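You operate a simulated robot arm through the tools that you are given. There is no shell and no other tool. Be economical: measure what you need, move in short steps, check, and stop when the job is done.

You are at the controls of a simulated two-armed robot. One attempt, no reset.

## Task
Put the white side lamp on the top of the fitting bench away on the top of the grey parts trolley. Stack the parts carton labelled "rivets" from the top shelf of the timber rack on top of the parts carton that says "washers". Put the 27 mm bearing from the top of the grey parts trolley on the drawbar plate and the 22 mm bearing on the top of the fitting bench. Put the carton that says "bulbs" from the top of the grey trolley in the steel tray. Stack the narrow carton marked "plugs" from the top of the hub bench on top of the narrow carton marked "clips". Any order will do. Set down upright: white side lamp.

It is judged by the outcome, as a careful person would: the job done as asked, and still so three seconds after it is handed in. It fails if anything else is knocked over, pushed out of place, dropped, spilled or broken.

## Robot
Two 7-joint arms with two-finger parallel grippers on one trunk, on a base that drives. Base frame: it is fixed to the floor where the robot stands at the start and does not move with it; the origin is under the middle of the robot, x ahead of it, y to its left, z up; the surface under the hand at the start is at about z = 0.88. Readings come in m, degrees, newtons and seconds.
The left shoulder is at the start at [0.073, 0.182, 1.086], the right one opposite. With the tool pointing down near the work surface each hand reaches from about 0.3 to 0.76 m from the robot's upright axis, wherever it stands, measured 20 degrees to its own side. Places, roughly: bearing [0.75, 4, 1]; carton [-1.5, 5.5, 0.75]; drawbar plate [-2.5, 4.1, 0.3]; narrow carton [-4.75, 8, 1]; parts carton [0.75, -1.25, 1]; steel tray (50x27x6 cm) [-5.1, 4.1, 0.8]; top of the fitting bench [0.5, 0.1, 0.9]; top of the grey parts trolley [0.6, 3.6, 0.9]; white side lamp (8x4x8 cm) [0.6, 0.2, 0.9]. Payload 3.91 kg a hand.
The tool frame of a hand sits at the grasp point between the pads (the TCP): z along the fingers, y along the line on which they close. The tips reach 0.03 m beyond it. Largest opening 0.11 m; finger width 0.02, thickness 0.01; the body of the gripper, 0.048 by 0.112 m, starts 0.055 m behind the TCP.
Orientation is told as [roll, pitch, yaw] about the base's x, y, z axes, in that order, counted from this pose: with the fingers straight down and closing along the base's y, the tool's x points along the base's -x, its y along +y and its z along -z.

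## Interface
- The arms move only by the tool move_arm. It takes "left_increments", "right_increments" or both (then of equal length, played together; a hand with none holds still); each is a list of rows, each an object (a shift or turn left out is 0, a gripper value left out holds the last) with "fingers": the gripper command, from -1 (shut) to 1 (fully open), values between in proportion; "slide": the shift along the tool's x, y, z in units of 300 mm (1.0 is 300 mm), a list of three; "rot": the turn, a rotation vector about the tool's x, y, z in units of 180 degrees (1.0 is 180 degrees), a list of three. In form: [{"fingers": fingers, "slide": [tx, ty, tz], "rot": [wx, wy, wz]}, ...]. A call has 1 to 20 rows; each row is the pose to reach, as a shift and turn from the pose commanded when the call began, along the tool's axes at that moment. A call with a number of a shift or a turn outside -1 to 1 is refused whole. Rows are played at 5 a second. More than 0.05 m and 8.6 degrees between two rows, or a gripper value outside its range, and nothing of the call is played. A pose out of reach is approached as far as the arm can. The call stops where the force on the tool passes 40 N (or 10 N more than at its start, if that is more) or the arm is blocked; 0.2 s more then pass. The fingers move at their own pace (about 0.072 m/s each) and stop on an object; they squeeze with about 38 N. The grip force told is the motor's: it shows also when the fingers shut on nothing. Time passes only in rows, and 0.2 s behind the last, so rows that repeat a pose let the fingers close. The reply holds the time, the measured pose of the TCP, the force on the tool along the base axes, the opening and the grip force, in the units named above and with some noise, with the torque about the TCP (base axes, N m) and any sound that the robot's microphone picked up, and new pictures: "views" is both (left out), scene, wrist or none (wrist: the cameras of the hands that moved).
- Cameras (640 x 400 px; columns grow to the right, rows downward): "scene" is now at [0.2167, 0.0097, 1.263]; the picture's right is [0.12, -0.99, 0.00], its down [-0.67, -0.08, -0.74] and it looks along [0.74, 0.09, -0.67] (base axes); focal length 214 px, centre (320, 200). "left" rides on the left gripper at [0.073, -0.017, -0.103] in its tool frame; the picture's right is [0.23, 0.97, 0.00], its down [-0.76, 0.18, -0.62] and it looks along [-0.61, 0.14, 0.78] (tool axes); focal length 222 px, centre (320, 200). "right" rides on the right gripper at [0.072, 0.017, -0.103] in its tool frame; the picture's right is [-0.23, 0.97, 0.00], its down [-0.76, -0.18, -0.62] and it looks along [-0.61, -0.14, 0.78] (tool axes); focal length 222 px, centre (320, 200). There is no depth. A picture from a camera that has moved, and an enlarged one, comes with that camera's place and axes in the base frame and with its lens.
- lift_body(by): slides the trunk up (or, below 0, down) by that many m; the arms and the scene camera ride with it, the base frame stays. It gives what a move gives, with no picture.
- roll_base(legs): drives the robot by 1 to 6 legs, each [ahead, left, turn to the left] in m, m and degrees, along the robot's own axes; the way and the turn of a leg run together, so that a leg with both is an arc; at most 1.5 m and 180 degrees a leg. The arms and the cameras ride along, it lands a little off, and it stops where it bumps. It gives what a move gives, and a new picture of the scene camera.
- pan_tilt(pan, tilt): turns the head with the scene camera to pan (to the left, within 80 degrees either way) and tilt (down, from -29 to 69), counted from straight ahead of the robot. It gives what a move gives, and a new picture of the scene camera.
- enlarge(camera, box): a new picture of the part [left, top, right, bottom] of that camera's present view, enlarged. It takes no simulated time.
- close_job(): hands the job in; it is judged then, once.

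Work in short steps. Places have to be worked out from the pictures, the camera data and where the tool is seen: move nearer, look again, correct. Check each grasp and each placing, and mend what went wrong. You have 186 turns and 260 pictures in all, those below and enlarged ones among them. Open the grippers and draw the arms clear of the work before you hand the job in, unless the task says otherwise; then end with one line.

The tools are called as a command line: name --argument value ..., lists and objects as JSON in quotes. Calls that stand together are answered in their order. move_arm: Moves the arms, as the interface text tells. Its arguments: {"type":"object","properties":{"left_increments":{"type":"array","items":{"type":"object","properties":{"fingers":{"type":"number"},"slide":{"type":"array","items":{"type":"number"}},"rot":{"type":"array","items":{"type":"number"}}}}},"right_increments":{"type":"array","items":{"type":"object","properties":{"fingers":{"type":"number"},"slide":{"type":"array","items":{"type":"number"}},"rot":{"type":"array","items":{"type":"number"}}}}},"views":{"type":"string","enum":["both","scene","wrist","none"]}},"required":[]} The other tools are called the same way: lift_body (by) slides the trunk up or down; roll_base (legs) drives the base; pan_tilt (pan, tilt) turns the head that bears the scene camera; enlarge (camera, box) takes an enlarged picture of a part of a camera's view; close_job () hands the job in.

At the start:

```text
time: 0.0
left_ee_pos: [0.4883, 0.0993, 1.0813]
left_ee_rot: [0.0, 0.0, 0.2]
left_ft_force: [-0.1, 0.3, 0.9]
left_torque: [0.02, 0.03, -0.03]
left_gripper_width: 0.1101
left_grip_force: 0.1
right_ee_pos: [0.3127, -0.1921, 1.1734]
right_ee_rot: [0.0, 0.1, 0.0]
right_ft_force: [0.3, 0.8, 0.5]
right_torque: [0.01, -0.01, 0.02]
right_gripper_width: 0.1101
right_grip_force: 0.1
trunk travel left (down, up): [-0.35, 0.164]
robot x, y, heading: [-0.0009, 0.0013, 0.1]
head pan, tilt: [7.2, 42.2]
```

scene: 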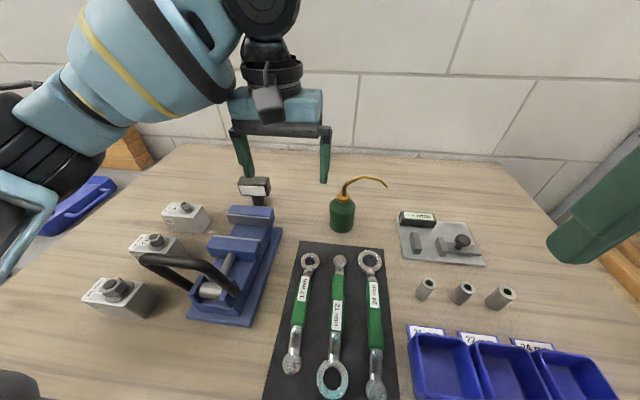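
right: 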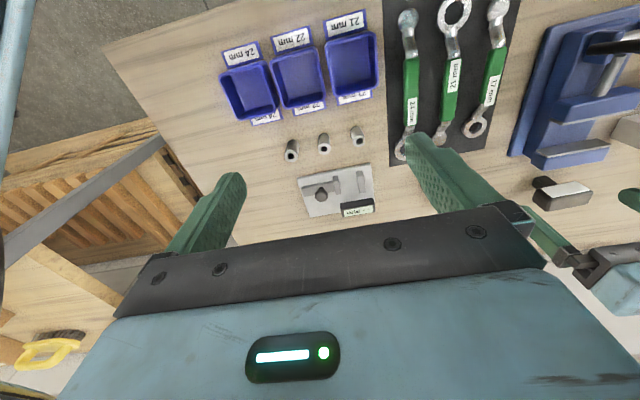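
left: 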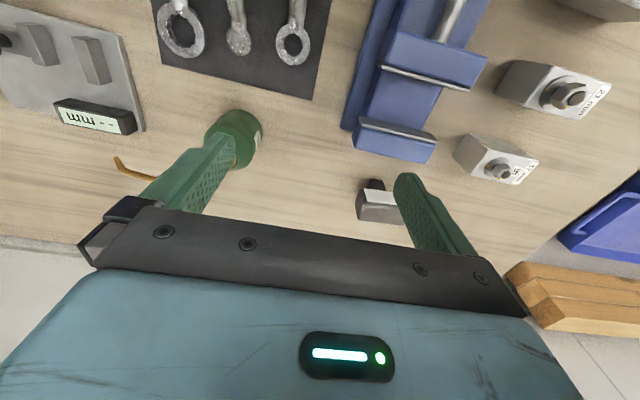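

The object near (255,188) looks like the lamp under the left hand. I enlarge it to check.

enlarge --camera "scene" --box '[180, 140, 340, 240]'

enlarge --camera "left" --box '[320, 120, 480, 220]'

```text
4.00 times, centred on (260, 190) of scene
camera zoom: at [0.2167, 0.0097, 1.263], right [0.12, -0.99, 0.0], down [-0.67, -0.08, -0.74], along [0.74, 0.09, -0.67], focal length 858 px, centre (560, 240)
```

zoom: 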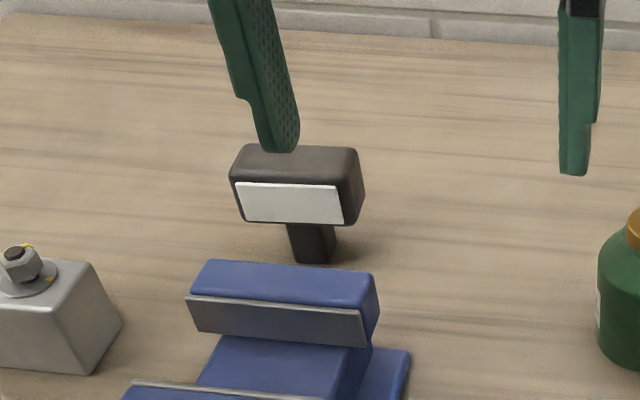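

```text
4.00 times, centred on (400, 170) of left
camera zoom: at [0.4162, 0.0836, 1.1843], right [-0.23, 0.97, 0.0], down [0.76, 0.18, 0.62], along [0.61, 0.14, -0.78], focal length 888 px, centre (0, 320)
```

zoom: 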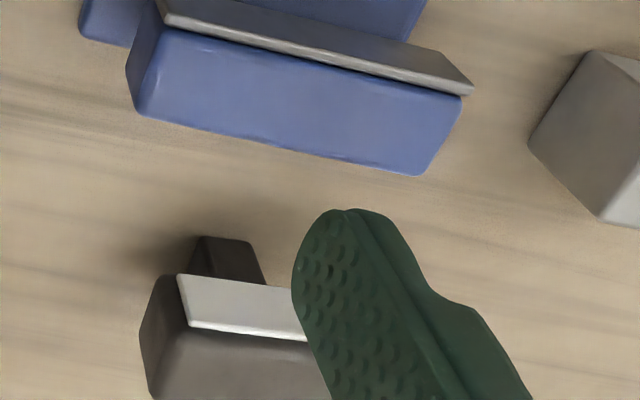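

The lamp stands at about (0.598, 0.214), aligned with y, with its lens facing me. I move the left hand over it at the same height and look again.

move_arm --left_increments '[{"fingers": 1, "slide": [-0.09, 0.096, 0]}, {"slide": [-0.18, 0.192, 0]}, {"slide": [-0.27, 0.288, 0]}, {"slide": [-0.365, 0.384, 0]}, {"slide": [-0.365, 0.384, 0.1]}]'

```text
time: 1.2
left_ee_pos: [0.5996, 0.2148, 1.0508]
left_ee_rot: [0.1, 0.0, 0.1]
left_ft_force: [0.2, 0.9, -0.1]
left_torque: [-0.01, -0.01, 0.01]
left_gripper_width: 0.1098
left_grip_force: 0.0
right_ee_pos: [0.3114, -0.1922, 1.1739]
right_ee_rot: [0.1, 0.0, -0.1]
right_ft_force: [0.7, 0.0, -0.1]
right_torque: [0.01, 0.02, -0.01]
right_gripper_width: 0.1101
right_grip_force: 0.1
trunk travel left (down, up): [-0.35, 0.164]
robot x, y, heading: [0.0017, -0.0016, 0.1]
head pan, tilt: [7.2, 42.2]
camera scene: at [0.2172, 0.01, 1.2629], right [0.13, -0.99, 0.0], down [-0.67, -0.08, -0.74], along [0.73, 0.09, -0.67], focal length 214 px, centre (320, 200)
camera left: at [0.527, 0.1996, 1.153], right [-0.23, 0.97, 0.0], down [0.76, 0.18, 0.62], along [0.61, 0.14, -0.78], focal length 222 px, centre (320, 200)
```

scene: 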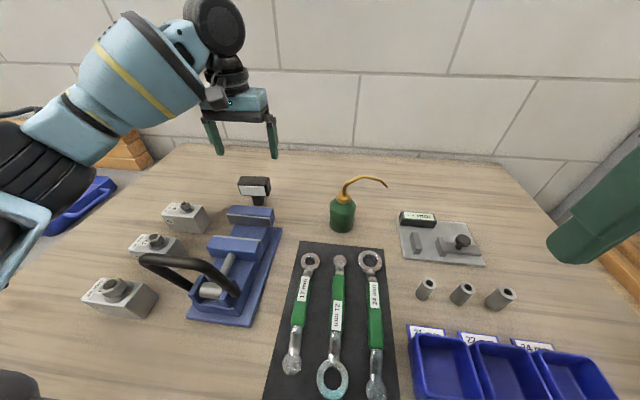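
left: 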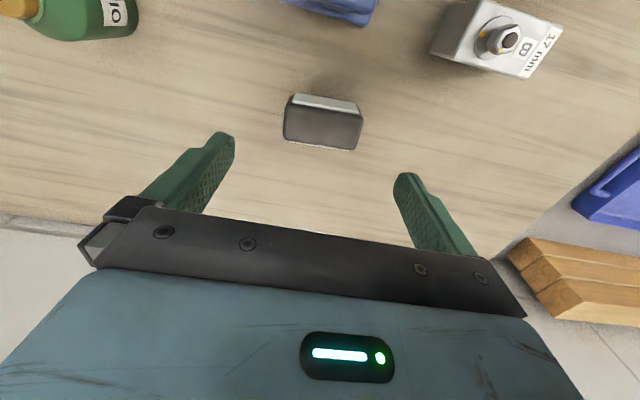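

The wrist view confirms the lamp centre at (0.599, 0.217), with a yaw of about +6°. I turn to match, go down to z≈0.94 and close.

move_arm --left_increments '[{"slide": [0, 0.008, 0.12], "rot": [0, 0, -0.03]}, {"slide": [0, 0.008, 0.25], "rot": [0, 0, -0.03]}, {"slide": [0, 0.008, 0.367], "rot": [0, 0, -0.03]}, {"slide": [0, 0.008, 0.367], "rot": [0, 0, -0.03]}, {"fingers": 0.3, "slide": [0, 0.008, 0.367], "rot": [0, 0, -0.03]}, {"fingers": 0.1, "slide": [0, 0.008, 0.367], "rot": [0, 0, -0.03]}, {"fingers": -0.2, "slide": [0, 0.008, 0.367], "rot": [0, 0, -0.03]}, {"fingers": -1, "slide": [0, 0.008, 0.367], "rot": [0, 0, -0.03]}, {"fingers": -1, "slide": [0, 0.008, 0.367], "rot": [0, 0, -0.03]}]'

```text
time: 3.2
left_ee_pos: [0.5981, 0.2187, 0.9416]
left_ee_rot: [0.0, -0.1, 5.5]
left_ft_force: [-0.4, -0.3, 0.1]
left_torque: [0.02, 0.01, 0.01]
left_gripper_width: 0.0722
left_grip_force: 38.0
right_ee_pos: [0.3104, -0.1926, 1.1739]
right_ee_rot: [0.0, 0.0, 0.0]
right_ft_force: [0.0, 0.7, 0.0]
right_torque: [-0.01, -0.03, 0.01]
right_gripper_width: 0.1103
right_grip_force: 0.1
trunk travel left (down, up): [-0.35, 0.164]
robot x, y, heading: [-0.0044, -0.0029, 0.1]
head pan, tilt: [7.2, 42.2]
camera scene: at [0.2167, 0.0098, 1.263], right [0.12, -0.99, 0.0], down [-0.67, -0.08, -0.74], along [0.74, 0.09, -0.67], focal length 214 px, centre (320, 200)
camera left: at [0.5279, 0.1954, 1.0433], right [-0.32, 0.95, 0.0], down [0.74, 0.25, 0.62], along [0.59, 0.2, -0.78], focal length 222 px, centre (320, 200)
```

scene: 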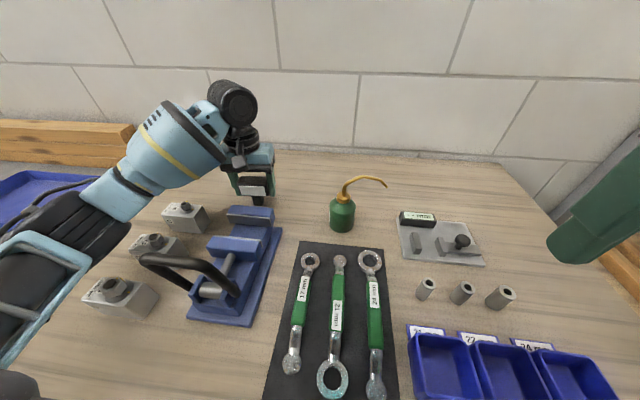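
left: 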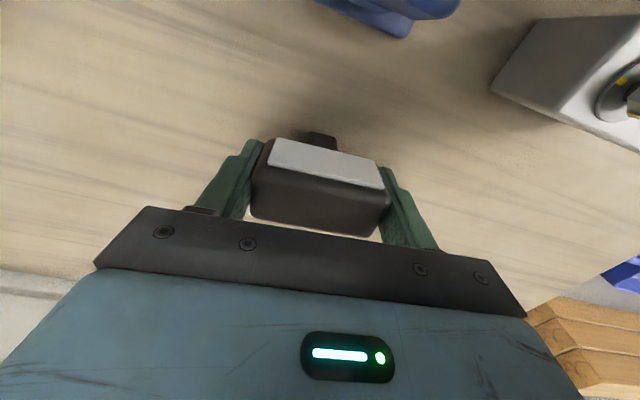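

The lamp is held at a 72 mm opening. I lift it and draw it in for driving.

move_arm --left_increments '[{"slide": [0, 0, -0.15]}, {"slide": [0, 0, -0.3]}, {"slide": [0, 0, -0.45]}, {"slide": [0, 0, -0.6]}, {"slide": [0.15, 0, -0.6]}, {"slide": [0.3, 0, -0.6]}, {"slide": [0.45, 0, -0.6]}, {"slide": [0.6, 0, -0.6]}]' --views "none"

pan_tilt --pan 70 --tilt 15

```text
time: 5.0
left_ee_pos: [0.4173, 0.2012, 1.119]
left_ee_rot: [0.1, 0.0, 5.5]
left_ft_force: [0.4, 0.7, -2.2]
left_torque: [-0.02, -0.05, -0.04]
left_gripper_width: 0.0719
left_grip_force: 37.7
right_ee_pos: [0.311, -0.1926, 1.1739]
right_ee_rot: [0.0, 0.0, -0.1]
right_ft_force: [-0.2, 0.6, 0.2]
right_torque: [0.0, -0.01, -0.01]
right_gripper_width: 0.1098
right_grip_force: 0.0
trunk travel left (down, up): [-0.35, 0.164]
robot x, y, heading: [0.0013, 0.0015, 0.2]
head pan, tilt: [7.2, 42.2]
```

```text
time: 6.3
left_ee_pos: [0.4188, 0.2012, 1.119]
left_ee_rot: [0.0, 0.0, 5.5]
left_ft_force: [0.2, 0.4, -0.9]
left_torque: [0.05, 0.0, 0.03]
left_gripper_width: 0.0718
left_grip_force: 38.4
right_ee_pos: [0.3116, -0.1914, 1.1743]
right_ee_rot: [0.0, 0.1, 0.0]
right_ft_force: [-0.7, 0.7, 0.3]
right_torque: [-0.01, -0.01, 0.04]
right_gripper_width: 0.1101
right_grip_force: 0.0
trunk travel left (down, up): [-0.35, 0.164]
robot x, y, heading: [-0.0025, -0.0006, 0.2]
head pan, tilt: [70.0, 15.0]
camera scene: at [0.166, 0.0871, 1.3057], right [0.94, -0.34, 0.0], down [-0.09, -0.24, -0.97], along [0.33, 0.91, -0.26], focal length 214 px, centre (320, 200)
```

scene: 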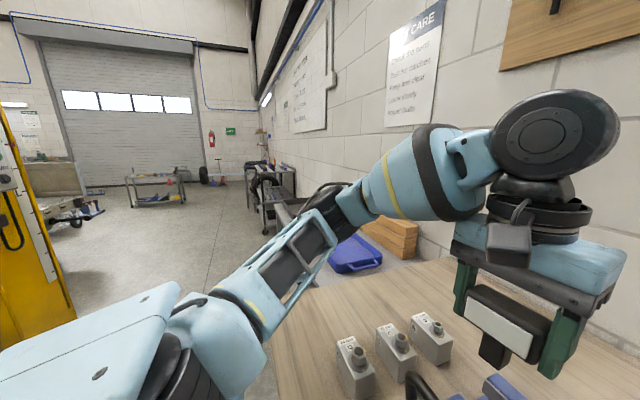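

The way to the left along the wall looks clear at x≈-0.35, and the yellow post is around x<-1.2. I back off and strafe left.

roll_base --legs '[[-0.35, 0, 0], [0, 1.4, 0], [0, 0.9, 0]]'

```text
time: 28.5
left_ee_pos: [0.0709, 2.4998, 1.1185]
left_ee_rot: [0.0, 0.1, 5.5]
left_ft_force: [0.0, -0.1, -0.5]
left_torque: [-0.01, 0.03, -0.01]
left_gripper_width: 0.0717
left_grip_force: 38.1
right_ee_pos: [-0.0387, 2.1073, 1.1736]
right_ee_rot: [-0.1, 0.0, -0.1]
right_ft_force: [0.7, 0.6, 0.9]
right_torque: [-0.02, -0.02, 0.0]
right_gripper_width: 0.1103
right_grip_force: 0.0
trunk travel left (down, up): [-0.35, 0.164]
robot x, y, heading: [-0.35, 2.3001, -0.1]
head pan, tilt: [70.0, 15.0]
camera scene: at [-0.1834, 2.3862, 1.3057], right [0.94, -0.34, 0.0], down [-0.09, -0.24, -0.97], along [0.33, 0.91, -0.26], focal length 214 px, centre (320, 200)
```

scene: 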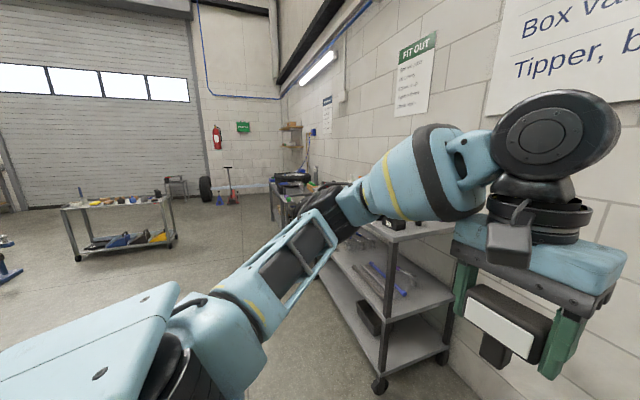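

The grey parts trolley's front is at about x≈0.4. I strafe to y≈3.55 with the head turned ahead to survey it.

roll_base --legs '[[0, 1.2, 0]]'

pan_tilt --pan 0 --tilt 35

```text
time: 39.0
left_ee_pos: [0.0698, 3.6668, 1.12]
left_ee_rot: [0.0, 0.0, 5.5]
left_ft_force: [0.5, 0.6, -2.7]
left_torque: [0.02, 0.01, -0.02]
left_gripper_width: 0.0714
left_grip_force: 38.2
right_ee_pos: [-0.0378, 3.274, 1.1739]
right_ee_rot: [0.0, 0.0, -0.1]
right_ft_force: [0.7, -0.8, -0.1]
right_torque: [-0.02, -0.01, 0.01]
right_gripper_width: 0.1099
right_grip_force: 0.1
trunk travel left (down, up): [-0.35, 0.164]
robot x, y, heading: [-0.3453, 3.4674, 0.2]
head pan, tilt: [70.0, 15.0]
camera scene: at [-0.1831, 3.5532, 1.3057], right [0.94, -0.34, 0.0], down [-0.09, -0.24, -0.97], along [0.33, 0.91, -0.26], focal length 214 px, centre (320, 200)
```

scene: 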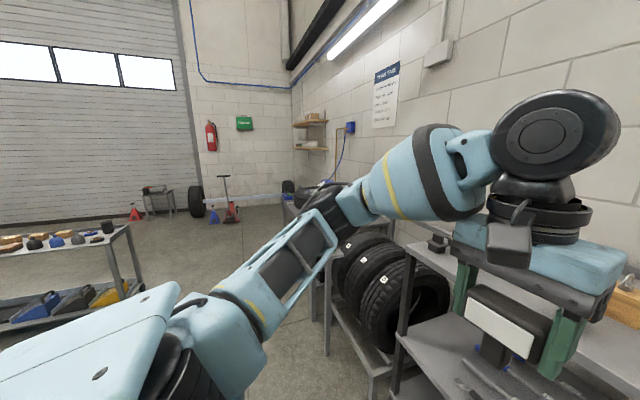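

```text
time: 40.4
left_ee_pos: [0.0702, 3.6669, 1.1188]
left_ee_rot: [0.1, 0.0, 5.5]
left_ft_force: [-0.4, -0.2, -1.2]
left_torque: [0.01, -0.02, -0.01]
left_gripper_width: 0.0714
left_grip_force: 37.7
right_ee_pos: [-0.037, 3.2751, 1.1737]
right_ee_rot: [0.0, 0.0, 0.0]
right_ft_force: [0.2, -0.8, -0.4]
right_torque: [0.06, -0.02, 0.06]
right_gripper_width: 0.1099
right_grip_force: 0.1
trunk travel left (down, up): [-0.35, 0.164]
robot x, y, heading: [-0.3485, 3.4633, -0.1]
head pan, tilt: [0.0, 35.0]
camera scene: at [-0.127, 3.4655, 1.2738], right [0.0, -1.0, 0.0], down [-0.57, 0.0, -0.82], along [0.82, 0.0, -0.57], focal length 214 px, centre (320, 200)
```

scene: 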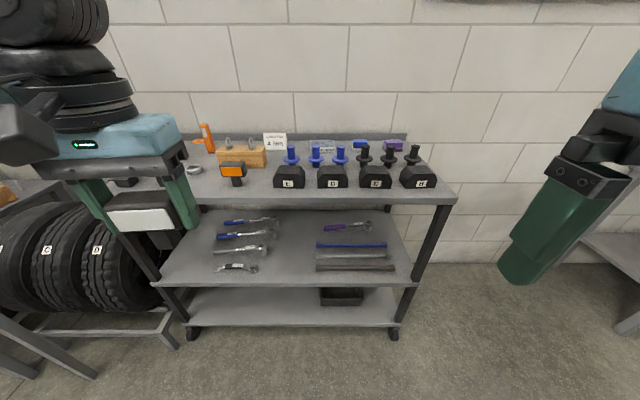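

I'm in front of the trolley, which spans about x 0.41–0.85 and y 3.05–4.05. I drive closer and look from there.

roll_base --legs '[[0.31, 0.1, 0]]'

pan_tilt --pan 0 --tilt 42

```text
time: 42.6
left_ee_pos: [0.3804, 3.7628, 1.1184]
left_ee_rot: [0.0, 0.1, 5.2]
left_ft_force: [0.2, -0.1, -1.5]
left_torque: [-0.02, 0.01, 0.03]
left_gripper_width: 0.0713
left_grip_force: 37.8
right_ee_pos: [0.2696, 3.3701, 1.1738]
right_ee_rot: [0.0, 0.1, -0.4]
right_ft_force: [-0.2, -0.8, -0.1]
right_torque: [0.1, -0.02, 0.07]
right_gripper_width: 0.1098
right_grip_force: 0.0
trunk travel left (down, up): [-0.35, 0.164]
robot x, y, heading: [-0.0397, 3.5609, -0.2]
head pan, tilt: [0.0, 35.0]
camera scene: at [0.182, 3.5622, 1.2737], right [0.0, -1.0, 0.0], down [-0.57, 0.0, -0.82], along [0.82, 0.0, -0.57], focal length 214 px, centre (320, 200)
```

scene: 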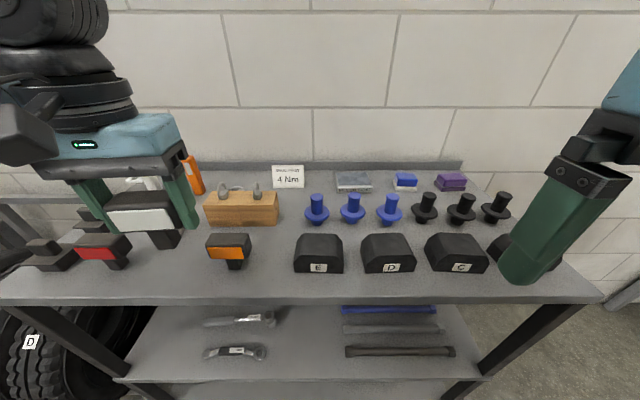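

```text
time: 43.2
left_ee_pos: [0.379, 3.7627, 1.1192]
left_ee_rot: [0.0, 0.1, 5.3]
left_ft_force: [0.3, 0.4, -2.2]
left_torque: [0.0, 0.0, -0.02]
left_gripper_width: 0.0714
left_grip_force: 37.9
right_ee_pos: [0.2701, 3.3697, 1.1734]
right_ee_rot: [-0.1, 0.0, -0.2]
right_ft_force: [-0.1, -1.1, -0.9]
right_torque: [0.08, -0.02, 0.11]
right_gripper_width: 0.1101
right_grip_force: 0.0
trunk travel left (down, up): [-0.35, 0.164]
robot x, y, heading: [-0.0416, 3.5627, -0.1]
head pan, tilt: [0.0, 42.0]
camera scene: at [0.1773, 3.5621, 1.2633], right [0.0, -1.0, 0.0], down [-0.67, 0.0, -0.74], along [0.74, 0.0, -0.67], focal length 214 px, centre (320, 200)
```

scene: 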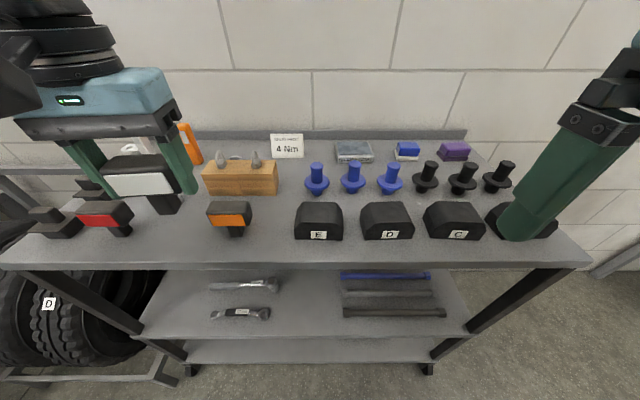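

I zoom on the left half of the trolley to find the bearings and a free spot for the lamp.

enlarge --camera "scene" --box '[20, 120, 320, 260]'

enlarge --camera "left" --box '[0, 0, 640, 400]'

```text
2.13 times, centred on (170, 190) of scene
camera zoom: at [0.1773, 3.5621, 1.2633], right [0.0, -1.0, 0.0], down [-0.67, 0.0, -0.74], along [0.74, 0.0, -0.67], focal length 458 px, centre (640, 221)
```

zoom: 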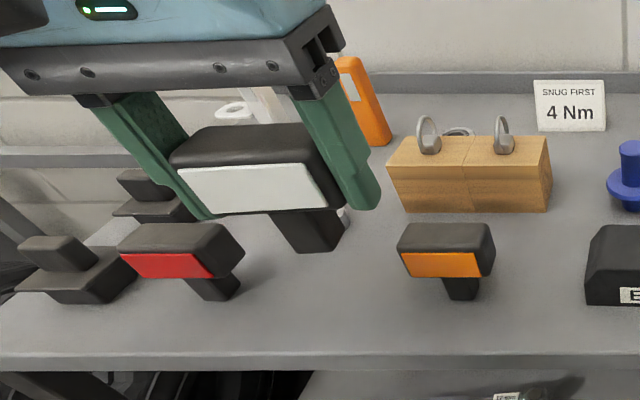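

```text
1.00 times, centred on (320, 200) of left (not enlarged: the box is as wide or as high as the picture)
camera zoom: at [0.3087, 3.74, 1.2221], right [-0.31, 0.95, 0.0], down [0.74, 0.25, 0.62], along [0.59, 0.2, -0.78], focal length 222 px, centre (320, 200)
```

zoom: 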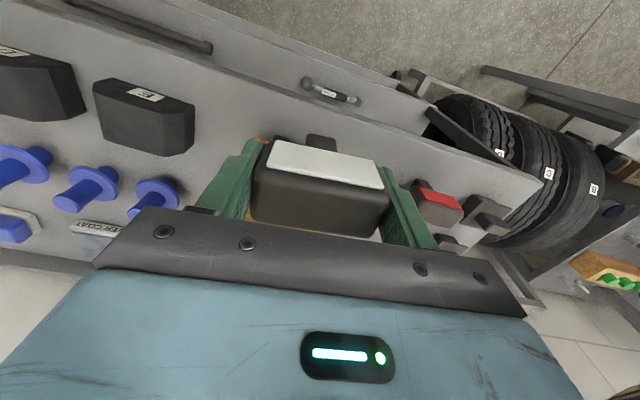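

The free slot is between the red and orange lamps, centre (0.475, 3.883). The bearing seems to be behind it at (0.59, 3.94). I bring the lamp over the slot, squared up, and check from above.

move_arm --left_increments '[{"slide": [-0.09, 0.09, 0], "rot": [0, 0, 0.015]}, {"slide": [-0.18, 0.185, 0], "rot": [0, 0, 0.029]}, {"slide": [-0.27, 0.28, 0], "rot": [0, 0, 0.029]}, {"slide": [-0.356, 0.369, 0], "rot": [0, 0, 0.029]}, {"slide": [-0.356, 0.369, 0.15], "rot": [0, 0, 0.029]}, {"slide": [-0.356, 0.369, 0.25], "rot": [0, 0, 0.029]}]'

```text
time: 44.6
left_ee_pos: [0.4781, 3.8829, 1.0457]
left_ee_rot: [-0.1, -0.1, 0.0]
left_ft_force: [0.0, 0.0, -1.8]
left_torque: [-0.01, 0.02, 0.02]
left_gripper_width: 0.0715
left_grip_force: 37.9
right_ee_pos: [0.2701, 3.37, 1.1753]
right_ee_rot: [0.1, 0.0, -0.3]
right_ft_force: [-0.8, -1.3, -0.3]
right_torque: [0.11, -0.03, 0.1]
right_gripper_width: 0.1101
right_grip_force: 0.2
trunk travel left (down, up): [-0.35, 0.164]
robot x, y, heading: [-0.0379, 3.56, 0.1]
head pan, tilt: [0.0, 42.0]
camera scene: at [0.1773, 3.5624, 1.2633], right [0.0, -1.0, 0.0], down [-0.67, 0.0, -0.74], along [0.74, 0.0, -0.67], focal length 214 px, centre (320, 200)
camera left: at [0.4046, 3.8662, 1.1471], right [-0.23, 0.97, 0.0], down [0.76, 0.18, 0.62], along [0.61, 0.14, -0.78], focal length 222 px, centre (320, 200)
```

scene: 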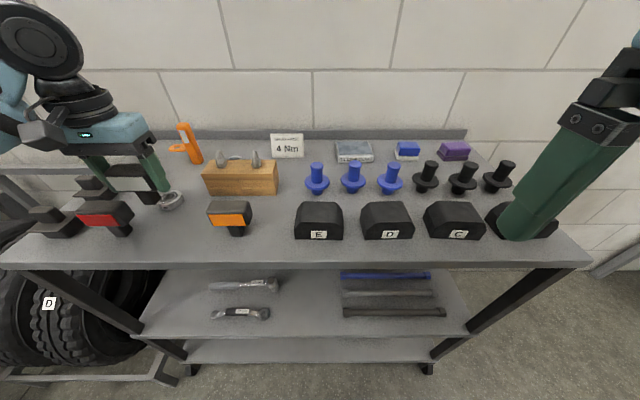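
left: 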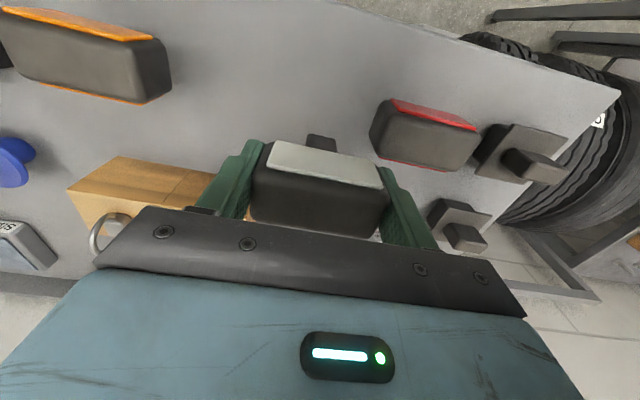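

From above, the slot runs from about y 3.755 to 3.945, so I shift to y≈3.853 and lower to just above the top.

move_arm --left_increments '[{"slide": [0, -0.1, 0]}, {"slide": [0, -0.1, 0.12]}, {"slide": [0, -0.1, 0.22]}, {"slide": [0, -0.1, 0.27]}, {"slide": [0, -0.1, 0.27]}]'

```text
time: 45.6
left_ee_pos: [0.4774, 3.8532, 0.9797]
left_ee_rot: [-0.2, -1.0, 0.2]
left_ft_force: [-5.8, -1.4, 15.1]
left_torque: [0.01, 0.46, 0.06]
left_gripper_width: 0.0714
left_grip_force: 38.3
right_ee_pos: [0.2694, 3.3693, 1.174]
right_ee_rot: [0.0, 0.0, -0.3]
right_ft_force: [-0.7, -1.1, 0.4]
right_torque: [0.07, 0.0, 0.06]
right_gripper_width: 0.1098
right_grip_force: 0.0
trunk travel left (down, up): [-0.35, 0.164]
robot x, y, heading: [-0.0422, 3.5645, -0.4]
head pan, tilt: [0.0, 42.0]
stopped in row 4 (left hand): the force on the tool passed its limit at 48 N (the readings are from after the stop); the commanded pose is now the measured one
camera scene: at [0.1765, 3.562, 1.2634], right [0.0, -1.0, 0.0], down [-0.67, 0.0, -0.74], along [0.74, 0.0, -0.67], focal length 214 px, centre (320, 200)
camera left: at [0.4029, 3.8366, 1.0796], right [-0.23, 0.97, -0.01], down [0.75, 0.18, 0.64], along [0.62, 0.14, -0.77], focal length 222 px, centre (320, 200)
```

scene: 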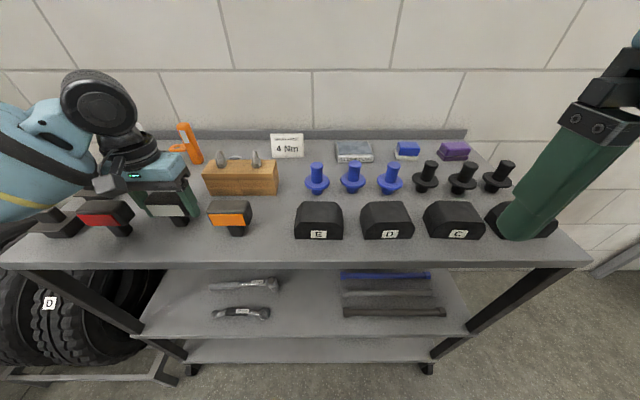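
left: 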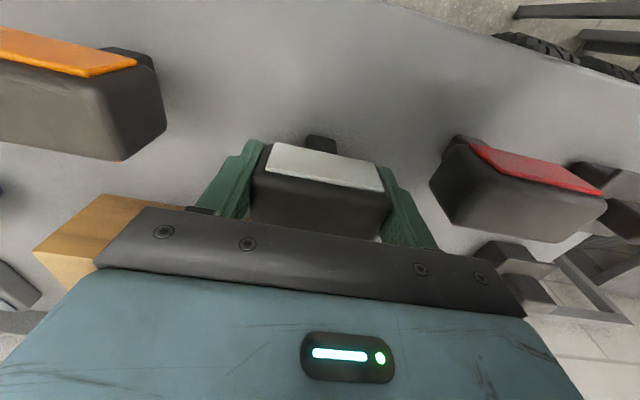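

The lamp is on the trolley top (contact at TCP z≈0.98). I ease off slightly, open a bit and rise.

move_arm --left_increments '[{"slide": [0, 0, -0.003], "rot": [0, 0.005, 0]}, {"fingers": 0.6, "slide": [0, 0, -0.003], "rot": [0, 0.005, 0]}, {"fingers": 0.6, "slide": [0, 0, -0.003], "rot": [0, 0.005, 0]}, {"fingers": 0.6, "slide": [0, 0, -0.1]}, {"slide": [0, 0, -0.25]}, {"slide": [0, 0, -0.4]}, {"slide": [0, 0, -0.5]}]'

```text
time: 47.2
left_ee_pos: [0.4771, 3.8541, 1.1272]
left_ee_rot: [-0.1, -0.9, 0.2]
left_ft_force: [0.1, -0.4, 0.5]
left_torque: [-0.01, -0.02, 0.01]
left_gripper_width: 0.0882
left_grip_force: 0.0
right_ee_pos: [0.2703, 3.3694, 1.1746]
right_ee_rot: [0.0, -0.1, -0.3]
right_ft_force: [0.6, -0.9, -0.4]
right_torque: [0.1, 0.01, 0.08]
right_gripper_width: 0.11
right_grip_force: 0.1
trunk travel left (down, up): [-0.35, 0.164]
robot x, y, heading: [-0.0379, 3.5657, -0.3]
head pan, tilt: [0.0, 42.0]
camera scene: at [0.1768, 3.562, 1.2633], right [0.0, -1.0, 0.0], down [-0.67, 0.0, -0.74], along [0.74, 0.0, -0.67], focal length 214 px, centre (320, 200)
camera left: at [0.4027, 3.8372, 1.2282], right [-0.23, 0.97, -0.01], down [0.75, 0.18, 0.63], along [0.62, 0.14, -0.77], focal length 222 px, centre (320, 200)
```

scene: 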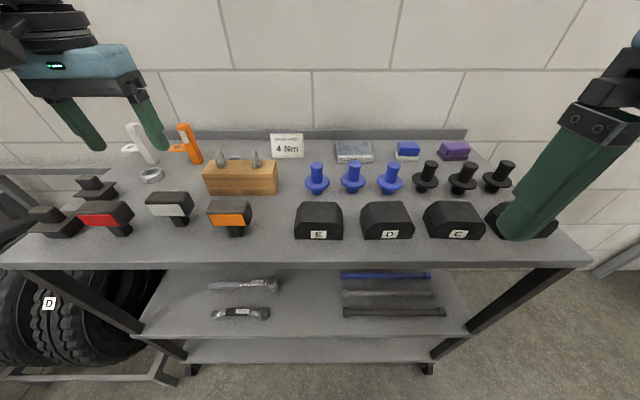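
left: 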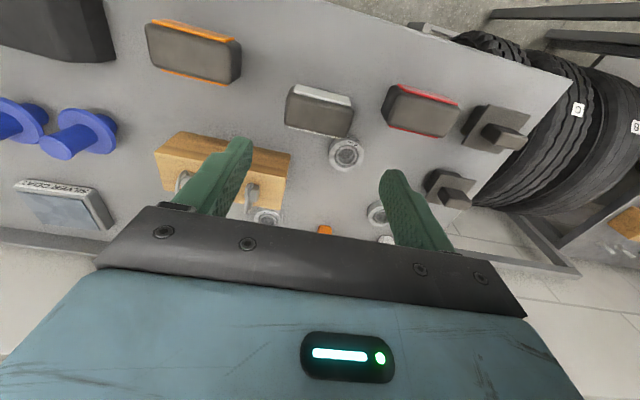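

The lamp is standing. I see three bearings: one behind the white lamp, one further back and one behind the wood block. I enlarge to read their sizes.

enlarge --camera "left" --box '[240, 120, 400, 240]'

enlarge --camera "scene" --box '[100, 110, 280, 210]'

```text
3.33 times, centred on (320, 180) of left
camera zoom: at [0.4027, 3.8372, 1.2282], right [-0.23, 0.97, -0.01], down [0.75, 0.18, 0.63], along [0.62, 0.14, -0.77], focal length 740 px, centre (320, 267)
```

zoom: 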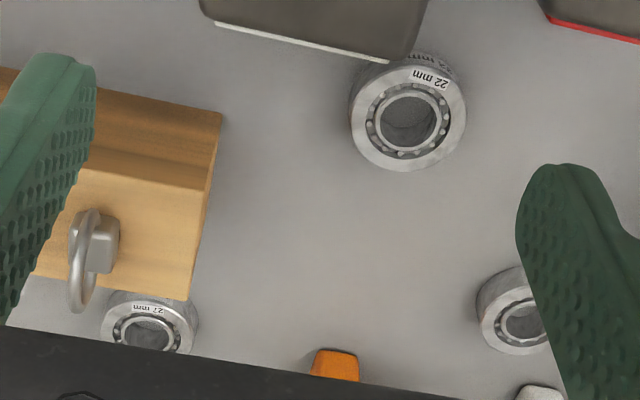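

```text
3.56 times, centred on (190, 160) of scene
camera zoom: at [0.1768, 3.562, 1.2633], right [0.0, -1.0, 0.0], down [-0.67, 0.0, -0.74], along [0.74, 0.0, -0.67], focal length 763 px, centre (782, 342)
```

zoom: 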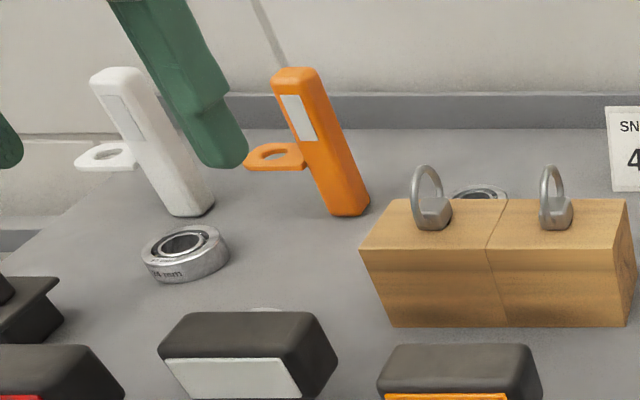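

The sizes read: 22 mm behind the white lamp (~0.548, 3.909), 24 mm further left, 27 mm behind the wooden block (~0.70, 3.81). I'll take the 27 with the left hand, yawed +90° to keep the camera housing off the eyebolts. First I nudge the base closer.

roll_base --legs '[[0.07, 0, 0]]'

move_arm --left_increments '[{"fingers": 0.6, "slide": [0, 0, -0.12], "rot": [0, 0.004, -0.045]}, {"slide": [-0.06, 0, -0.23], "rot": [0, 0.005, -0.09]}, {"slide": [-0.12, 0, -0.23], "rot": [0, 0.005, -0.135]}, {"slide": [-0.18, 0, -0.23], "rot": [0, 0.005, -0.18]}, {"slide": [-0.24, -0.05, -0.23], "rot": [0, 0.005, -0.225]}, {"slide": [-0.3, -0.08, -0.23], "rot": [0, 0.005, -0.27]}, {"slide": [-0.36, -0.1, -0.23], "rot": [0, 0.005, -0.315]}, {"slide": [-0.42, -0.12, -0.23], "rot": [0, 0.005, -0.36]}, {"slide": [-0.47, -0.14, -0.23], "rot": [0, 0.005, -0.405]}, {"slide": [-0.51, -0.15, -0.23], "rot": [0, 0.005, -0.45]}, {"slide": [-0.51, -0.15, -0.23], "rot": [0, 0.005, -0.495]}]'

```text
time: 48.2
left_ee_pos: [0.5496, 3.8524, 1.1254]
left_ee_rot: [-0.2, -1.0, 0.1]
left_ft_force: [-1.1, -0.1, 0.2]
left_torque: [0.03, 0.01, 0.01]
left_gripper_width: 0.088
left_grip_force: 0.0
right_ee_pos: [0.3412, 3.3694, 1.1738]
right_ee_rot: [0.0, 0.0, -0.3]
right_ft_force: [0.7, -1.2, -0.1]
right_torque: [0.09, -0.01, 0.08]
right_gripper_width: 0.1099
right_grip_force: 0.1
trunk travel left (down, up): [-0.35, 0.164]
robot x, y, heading: [0.0274, 3.5615, -0.3]
head pan, tilt: [0.0, 42.0]
camera scene: at [0.2485, 3.5617, 1.2631], right [0.0, -1.0, 0.0], down [-0.67, 0.0, -0.74], along [0.74, 0.0, -0.67], focal length 214 px, centre (320, 200)
```

scene: 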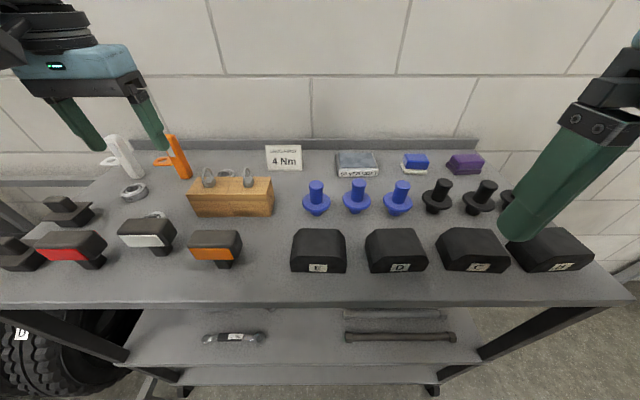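

```text
time: 50.6
left_ee_pos: [0.6702, 3.7999, 1.1925]
left_ee_rot: [-0.4, 0.7, 89.3]
left_ft_force: [0.0, 0.0, -0.4]
left_torque: [0.04, -0.01, -0.01]
left_gripper_width: 0.0881
left_grip_force: 0.0
left hand out of reach, approached as far as the arm can: row 9, 10, 11
right_ee_pos: [0.3406, 3.3698, 1.174]
right_ee_rot: [0.0, 0.1, -0.4]
right_ft_force: [0.9, -3.1, -0.2]
right_torque: [0.24, 0.16, 0.17]
right_gripper_width: 0.1103
right_grip_force: 0.0
trunk travel left (down, up): [-0.35, 0.164]
robot x, y, heading: [0.0333, 3.5644, -0.3]
head pan, tilt: [0.0, 42.0]
camera scene: at [0.2471, 3.5622, 1.2634], right [-0.01, -1.0, 0.0], down [-0.67, 0.0, -0.74], along [0.74, 0.0, -0.67], focal length 214 px, centre (320, 200)
camera left: at [0.6845, 3.7295, 1.2964], right [-0.98, -0.22, 0.0], down [-0.17, 0.77, 0.61], along [-0.13, 0.6, -0.79], focal length 222 px, centre (320, 200)
```

scene: 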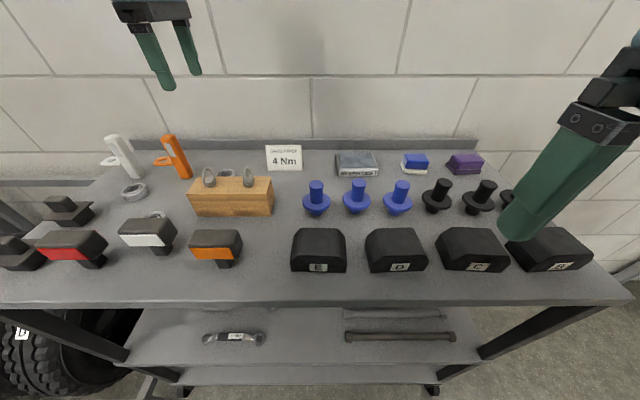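
left: 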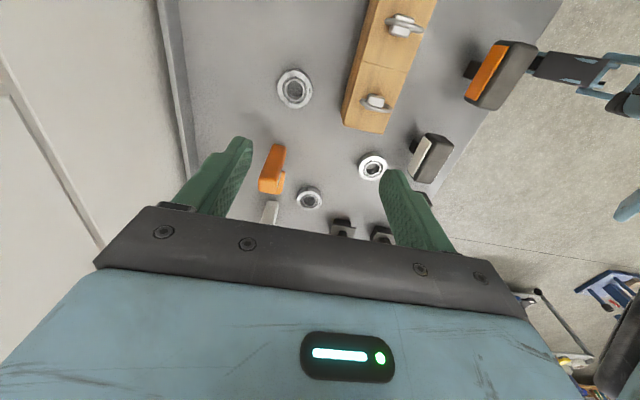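

The 27 mm bearing measures (0.709, 3.809) and the 22 mm (0.549, 3.905). I lower partway over the 27 while closing in.

move_arm --left_increments '[{"slide": [0, -0.02, 0.15]}, {"slide": [-0.03, -0.05, 0.3]}, {"slide": [-0.03, -0.09, 0.45]}, {"slide": [-0.03, -0.13, 0.57]}, {"slide": [-0.03, -0.13, 0.57]}]'

```text
time: 51.8
left_ee_pos: [0.7089, 3.8066, 1.0207]
left_ee_rot: [-0.4, 0.7, 89.3]
left_ft_force: [-0.4, -0.8, 0.2]
left_torque: [-0.06, -0.02, -0.01]
left_gripper_width: 0.088
left_grip_force: 0.1
right_ee_pos: [0.3404, 3.37, 1.1744]
right_ee_rot: [-0.1, 0.0, -0.4]
right_ft_force: [0.0, -0.6, 0.5]
right_torque: [0.08, 0.01, 0.08]
right_gripper_width: 0.1099
right_grip_force: 0.0
trunk travel left (down, up): [-0.35, 0.164]
robot x, y, heading: [0.0322, 3.5654, -0.4]
head pan, tilt: [0.0, 42.0]
camera scene: at [0.2472, 3.5617, 1.2634], right [0.0, -1.0, 0.0], down [-0.67, 0.0, -0.74], along [0.74, 0.0, -0.67], focal length 214 px, centre (320, 200)
camera left: at [0.7244, 3.7364, 1.1243], right [-0.98, -0.21, 0.0], down [-0.17, 0.77, 0.61], along [-0.13, 0.6, -0.79], focal length 222 px, centre (320, 200)
```

scene: 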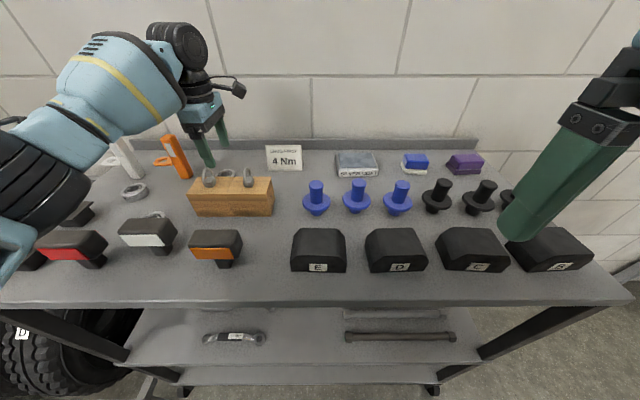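
left: 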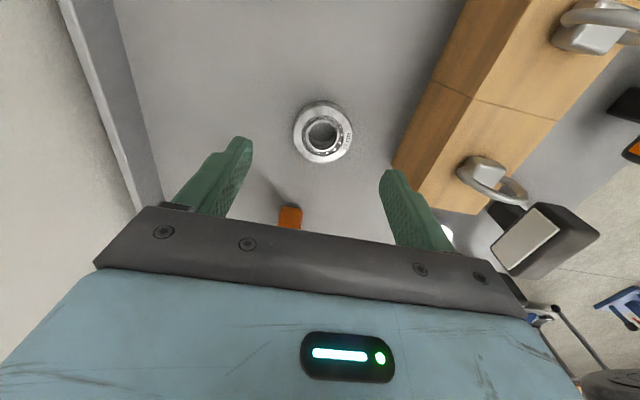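

The bearing is centred between the pads and the torch is clear at y≈3.9. I descend to z≈0.952 and close.

move_arm --left_increments '[{"slide": [0, 0, 0.1]}, {"slide": [0, 0, 0.19]}, {"slide": [0, 0, 0.229]}, {"slide": [0, 0, 0.229]}, {"fingers": 0.0, "slide": [0, 0, 0.229]}, {"fingers": -1, "slide": [0, 0, 0.229]}, {"fingers": -1, "slide": [0, 0, 0.229]}, {"fingers": -1, "slide": [0, 0, 0.229]}]'

```text
time: 53.6
left_ee_pos: [0.7103, 3.8061, 0.9532]
left_ee_rot: [-0.4, 0.6, 89.3]
left_ft_force: [-0.3, -0.9, -0.6]
left_torque: [-0.05, 0.04, 0.02]
left_gripper_width: 0.0501
left_grip_force: 38.2
right_ee_pos: [0.3399, 3.3708, 1.1749]
right_ee_rot: [0.0, 0.0, -0.3]
right_ft_force: [0.2, -0.6, 0.1]
right_torque: [0.08, 0.0, 0.04]
right_gripper_width: 0.1101
right_grip_force: 0.0
trunk travel left (down, up): [-0.35, 0.164]
robot x, y, heading: [0.029, 3.5627, -0.4]
head pan, tilt: [0.0, 42.0]
camera scene: at [0.2476, 3.5616, 1.2633], right [0.0, -1.0, 0.0], down [-0.67, 0.0, -0.74], along [0.74, 0.0, -0.67], focal length 214 px, centre (320, 200)
camera left: at [0.7258, 3.7363, 1.0568], right [-0.98, -0.21, 0.0], down [-0.17, 0.77, 0.61], along [-0.13, 0.6, -0.79], focal length 222 px, centre (320, 200)
```

scene: 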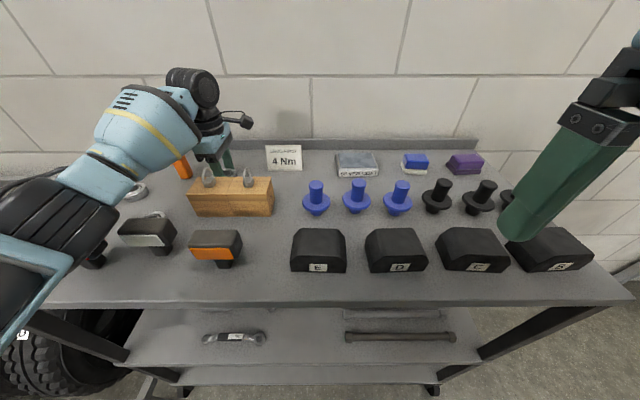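
left: 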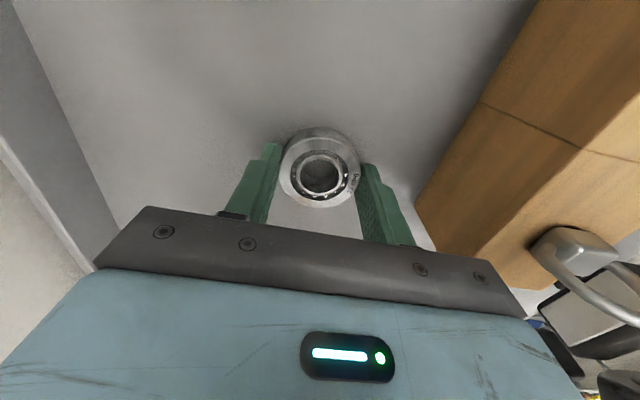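

The bearing is held at 50 mm. I lift straight up, then draw back over the block at height.

move_arm --left_increments '[{"slide": [0, 0, -0.1]}, {"slide": [0, 0, -0.25]}, {"slide": [0, 0, -0.4]}, {"slide": [0, 0, -0.55]}, {"slide": [0, 0.15, -0.63]}, {"slide": [0, 0.3, -0.66]}, {"slide": [0, 0.45, -0.66]}, {"slide": [0, 0.6, -0.66]}, {"slide": [0, 0.75, -0.66]}, {"slide": [0, 0.9, -0.66]}]'

```text
refused: row 5 steps farther than a row can; nothing moved
```

I redo it with smaller steps.

move_arm --left_increments '[{"slide": [0, 0, -0.1]}, {"slide": [0, 0, -0.25]}, {"slide": [0, 0, -0.4]}, {"slide": [0, 0, -0.55]}, {"slide": [0, 0.1, -0.65]}, {"slide": [0, 0.25, -0.66]}, {"slide": [0, 0.4, -0.66]}, {"slide": [0, 0.55, -0.66]}, {"slide": [0, 0.7, -0.66]}, {"slide": [0, 0.85, -0.66]}, {"slide": [0, 1.0, -0.66]}]'

```text
time: 56.0
left_ee_pos: [0.408, 3.8144, 1.1469]
left_ee_rot: [-0.3, 0.7, 89.3]
left_ft_force: [-0.7, -0.4, -0.6]
left_torque: [0.01, 0.0, -0.01]
left_gripper_width: 0.0501
left_grip_force: 38.0
right_ee_pos: [0.3403, 3.3704, 1.1745]
right_ee_rot: [0.0, 0.0, -0.5]
right_ft_force: [0.6, 0.0, 0.1]
right_torque: [0.13, 0.02, 0.08]
right_gripper_width: 0.1099
right_grip_force: 0.1
trunk travel left (down, up): [-0.35, 0.164]
robot x, y, heading: [0.0256, 3.5625, -0.3]
head pan, tilt: [0.0, 42.0]
camera scene: at [0.2467, 3.562, 1.2634], right [0.0, -1.0, 0.0], down [-0.67, 0.0, -0.74], along [0.74, 0.0, -0.67], focal length 214 px, centre (320, 200)
camera left: at [0.4226, 3.7441, 1.2518], right [-0.98, -0.21, 0.0], down [-0.17, 0.77, 0.61], along [-0.13, 0.6, -0.79], focal length 222 px, centre (320, 200)
```

scene: 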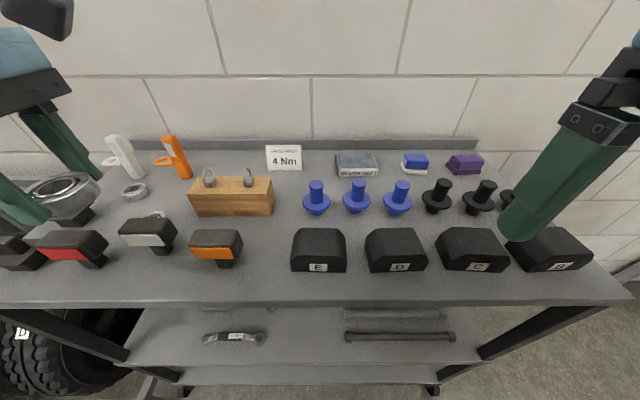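
left: 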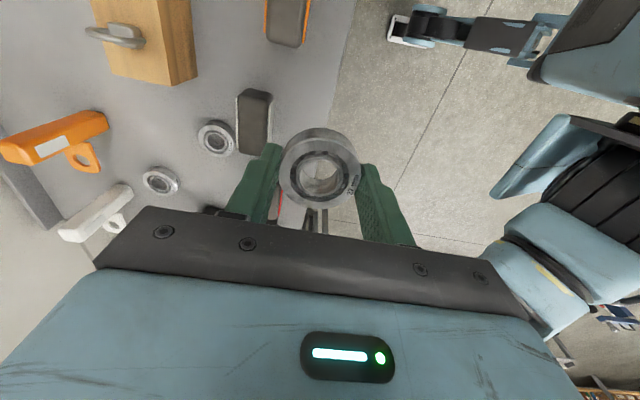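

27 mm is securely held (label reads 27). Now I shift left so the right hand can reach the 22 mm.

roll_base --legs '[[-0.05, 0.38, 0]]'

```text
time: 59.9
left_ee_pos: [0.3609, 4.193, 1.1475]
left_ee_rot: [-0.4, 0.6, 89.1]
left_ft_force: [-0.3, 0.5, -2.3]
left_torque: [0.01, 0.01, -0.03]
left_gripper_width: 0.0502
left_grip_force: 38.3
right_ee_pos: [0.2923, 3.7497, 1.1745]
right_ee_rot: [0.0, -0.1, -0.5]
right_ft_force: [0.0, 0.7, 1.2]
right_torque: [0.05, -0.04, 0.02]
right_gripper_width: 0.1096
right_grip_force: 0.1
trunk travel left (down, up): [-0.35, 0.164]
robot x, y, heading: [-0.0176, 3.9391, -0.2]
head pan, tilt: [0.0, 42.0]
camera scene: at [0.1996, 3.942, 1.2632], right [-0.01, -1.0, 0.0], down [-0.67, 0.0, -0.74], along [0.74, 0.0, -0.67], focal length 214 px, centre (320, 200)
```

scene: 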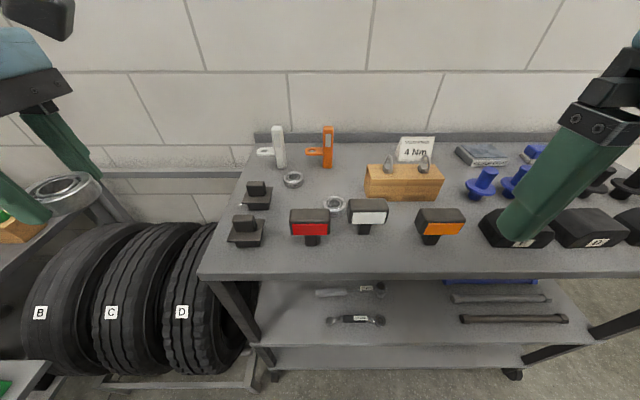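

I bring the right hand over the 22 mm bearing at (0.549, 3.906), yawed −45° so its camera clears the lamp.

move_arm --right_increments '[{"fingers": 0.5, "slide": [-0.12, 0.075, 0], "rot": [0, 0, 0.04]}, {"slide": [-0.24, 0.15, 0], "rot": [0, 0, 0.08]}, {"slide": [-0.37, 0.22, 0], "rot": [0, 0, 0.12]}, {"slide": [-0.49, 0.3, 0], "rot": [0, 0, 0.16]}, {"slide": [-0.61, 0.37, 0], "rot": [0, 0, 0.2]}, {"slide": [-0.73, 0.44, 0.0], "rot": [0, 0, 0.24]}, {"slide": [-0.856, 0.52, 0.0], "rot": [0, 0, 0.247]}, {"slide": [-0.856, 0.52, 0.15], "rot": [0, 0, 0.247]}, {"slide": [-0.856, 0.52, 0.3], "rot": [0, 0, 0.247]}]'

```text
time: 60.2
left_ee_pos: [0.3618, 4.1937, 1.1478]
left_ee_rot: [-0.4, 0.7, 89.1]
left_ft_force: [-0.6, -0.7, -1.6]
left_torque: [0.01, 0.05, -0.02]
left_gripper_width: 0.0498
left_grip_force: 38.3
right_ee_pos: [0.3006, 3.7531, 1.1753]
right_ee_rot: [-0.4, -0.1, -1.2]
right_ft_force: [-8.9, -20.1, -3.9]
right_torque: [2.15, -1.35, 2.12]
right_gripper_width: 0.0826
right_grip_force: 0.1
trunk travel left (down, up): [-0.35, 0.164]
robot x, y, heading: [-0.0184, 3.9457, -0.3]
head pan, tilt: [0.0, 42.0]
stopped in row 1 (right hand): the force on the tool passed its limit at 63 N (the readings are from after the stop); the commanded pose is now the measured one
camera scene: at [0.2004, 3.9465, 1.2638], right [0.04, -1.0, 0.0], down [-0.66, -0.03, -0.75], along [0.75, 0.03, -0.66], focal length 214 px, centre (320, 200)
camera right: at [0.2294, 3.7712, 1.2786], right [0.25, 0.97, -0.01], down [0.76, -0.19, 0.63], along [0.61, -0.16, -0.78], focal length 222 px, centre (320, 200)
```

scene: 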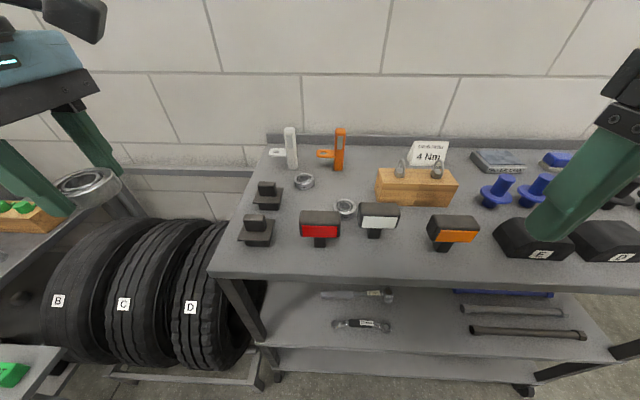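
right: 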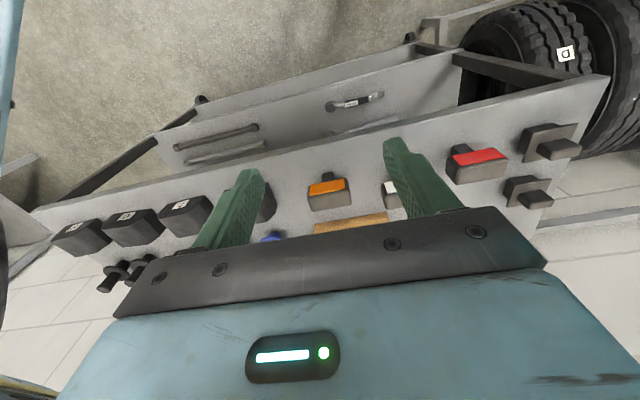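

The head camera was pushed by the right wrist: its pan moved 2°, and the force points away from it. I move the right hand away to the right, forward and lower, before swinging over.

move_arm --right_increments '[{"slide": [0, -0.1, 0]}, {"slide": [-0.1, -0.15, 0.05]}, {"slide": [-0.23, -0.15, 0.1]}, {"slide": [-0.37, -0.15, 0.15]}, {"slide": [-0.5, -0.1, 0.2]}]' --views "scene"

```text
time: 61.4
left_ee_pos: [0.3631, 4.1937, 1.1467]
left_ee_rot: [-0.3, 0.7, 89.1]
left_ft_force: [0.8, -0.1, -1.3]
left_torque: [-0.04, 0.03, -0.01]
left_gripper_width: 0.0502
left_grip_force: 38.3
right_ee_pos: [0.4531, 3.7203, 1.1152]
right_ee_rot: [-0.4, -0.2, -1.5]
right_ft_force: [0.4, 0.2, -1.1]
right_torque: [-0.03, 0.01, 0.0]
right_gripper_width: 0.0825
right_grip_force: 0.2
trunk travel left (down, up): [-0.35, 0.164]
robot x, y, heading: [-0.0153, 3.9441, -0.6]
head pan, tilt: [0.0, 42.0]
camera scene: at [0.2008, 3.9425, 1.263], right [-0.01, -1.0, 0.0], down [-0.67, 0.0, -0.74], along [0.74, -0.01, -0.67], focal length 214 px, centre (320, 200)
```

scene: 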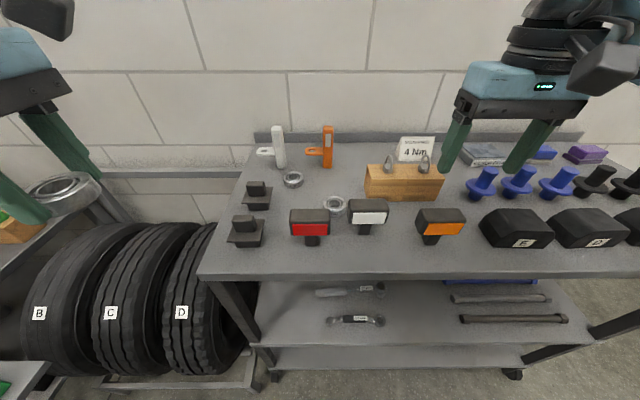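

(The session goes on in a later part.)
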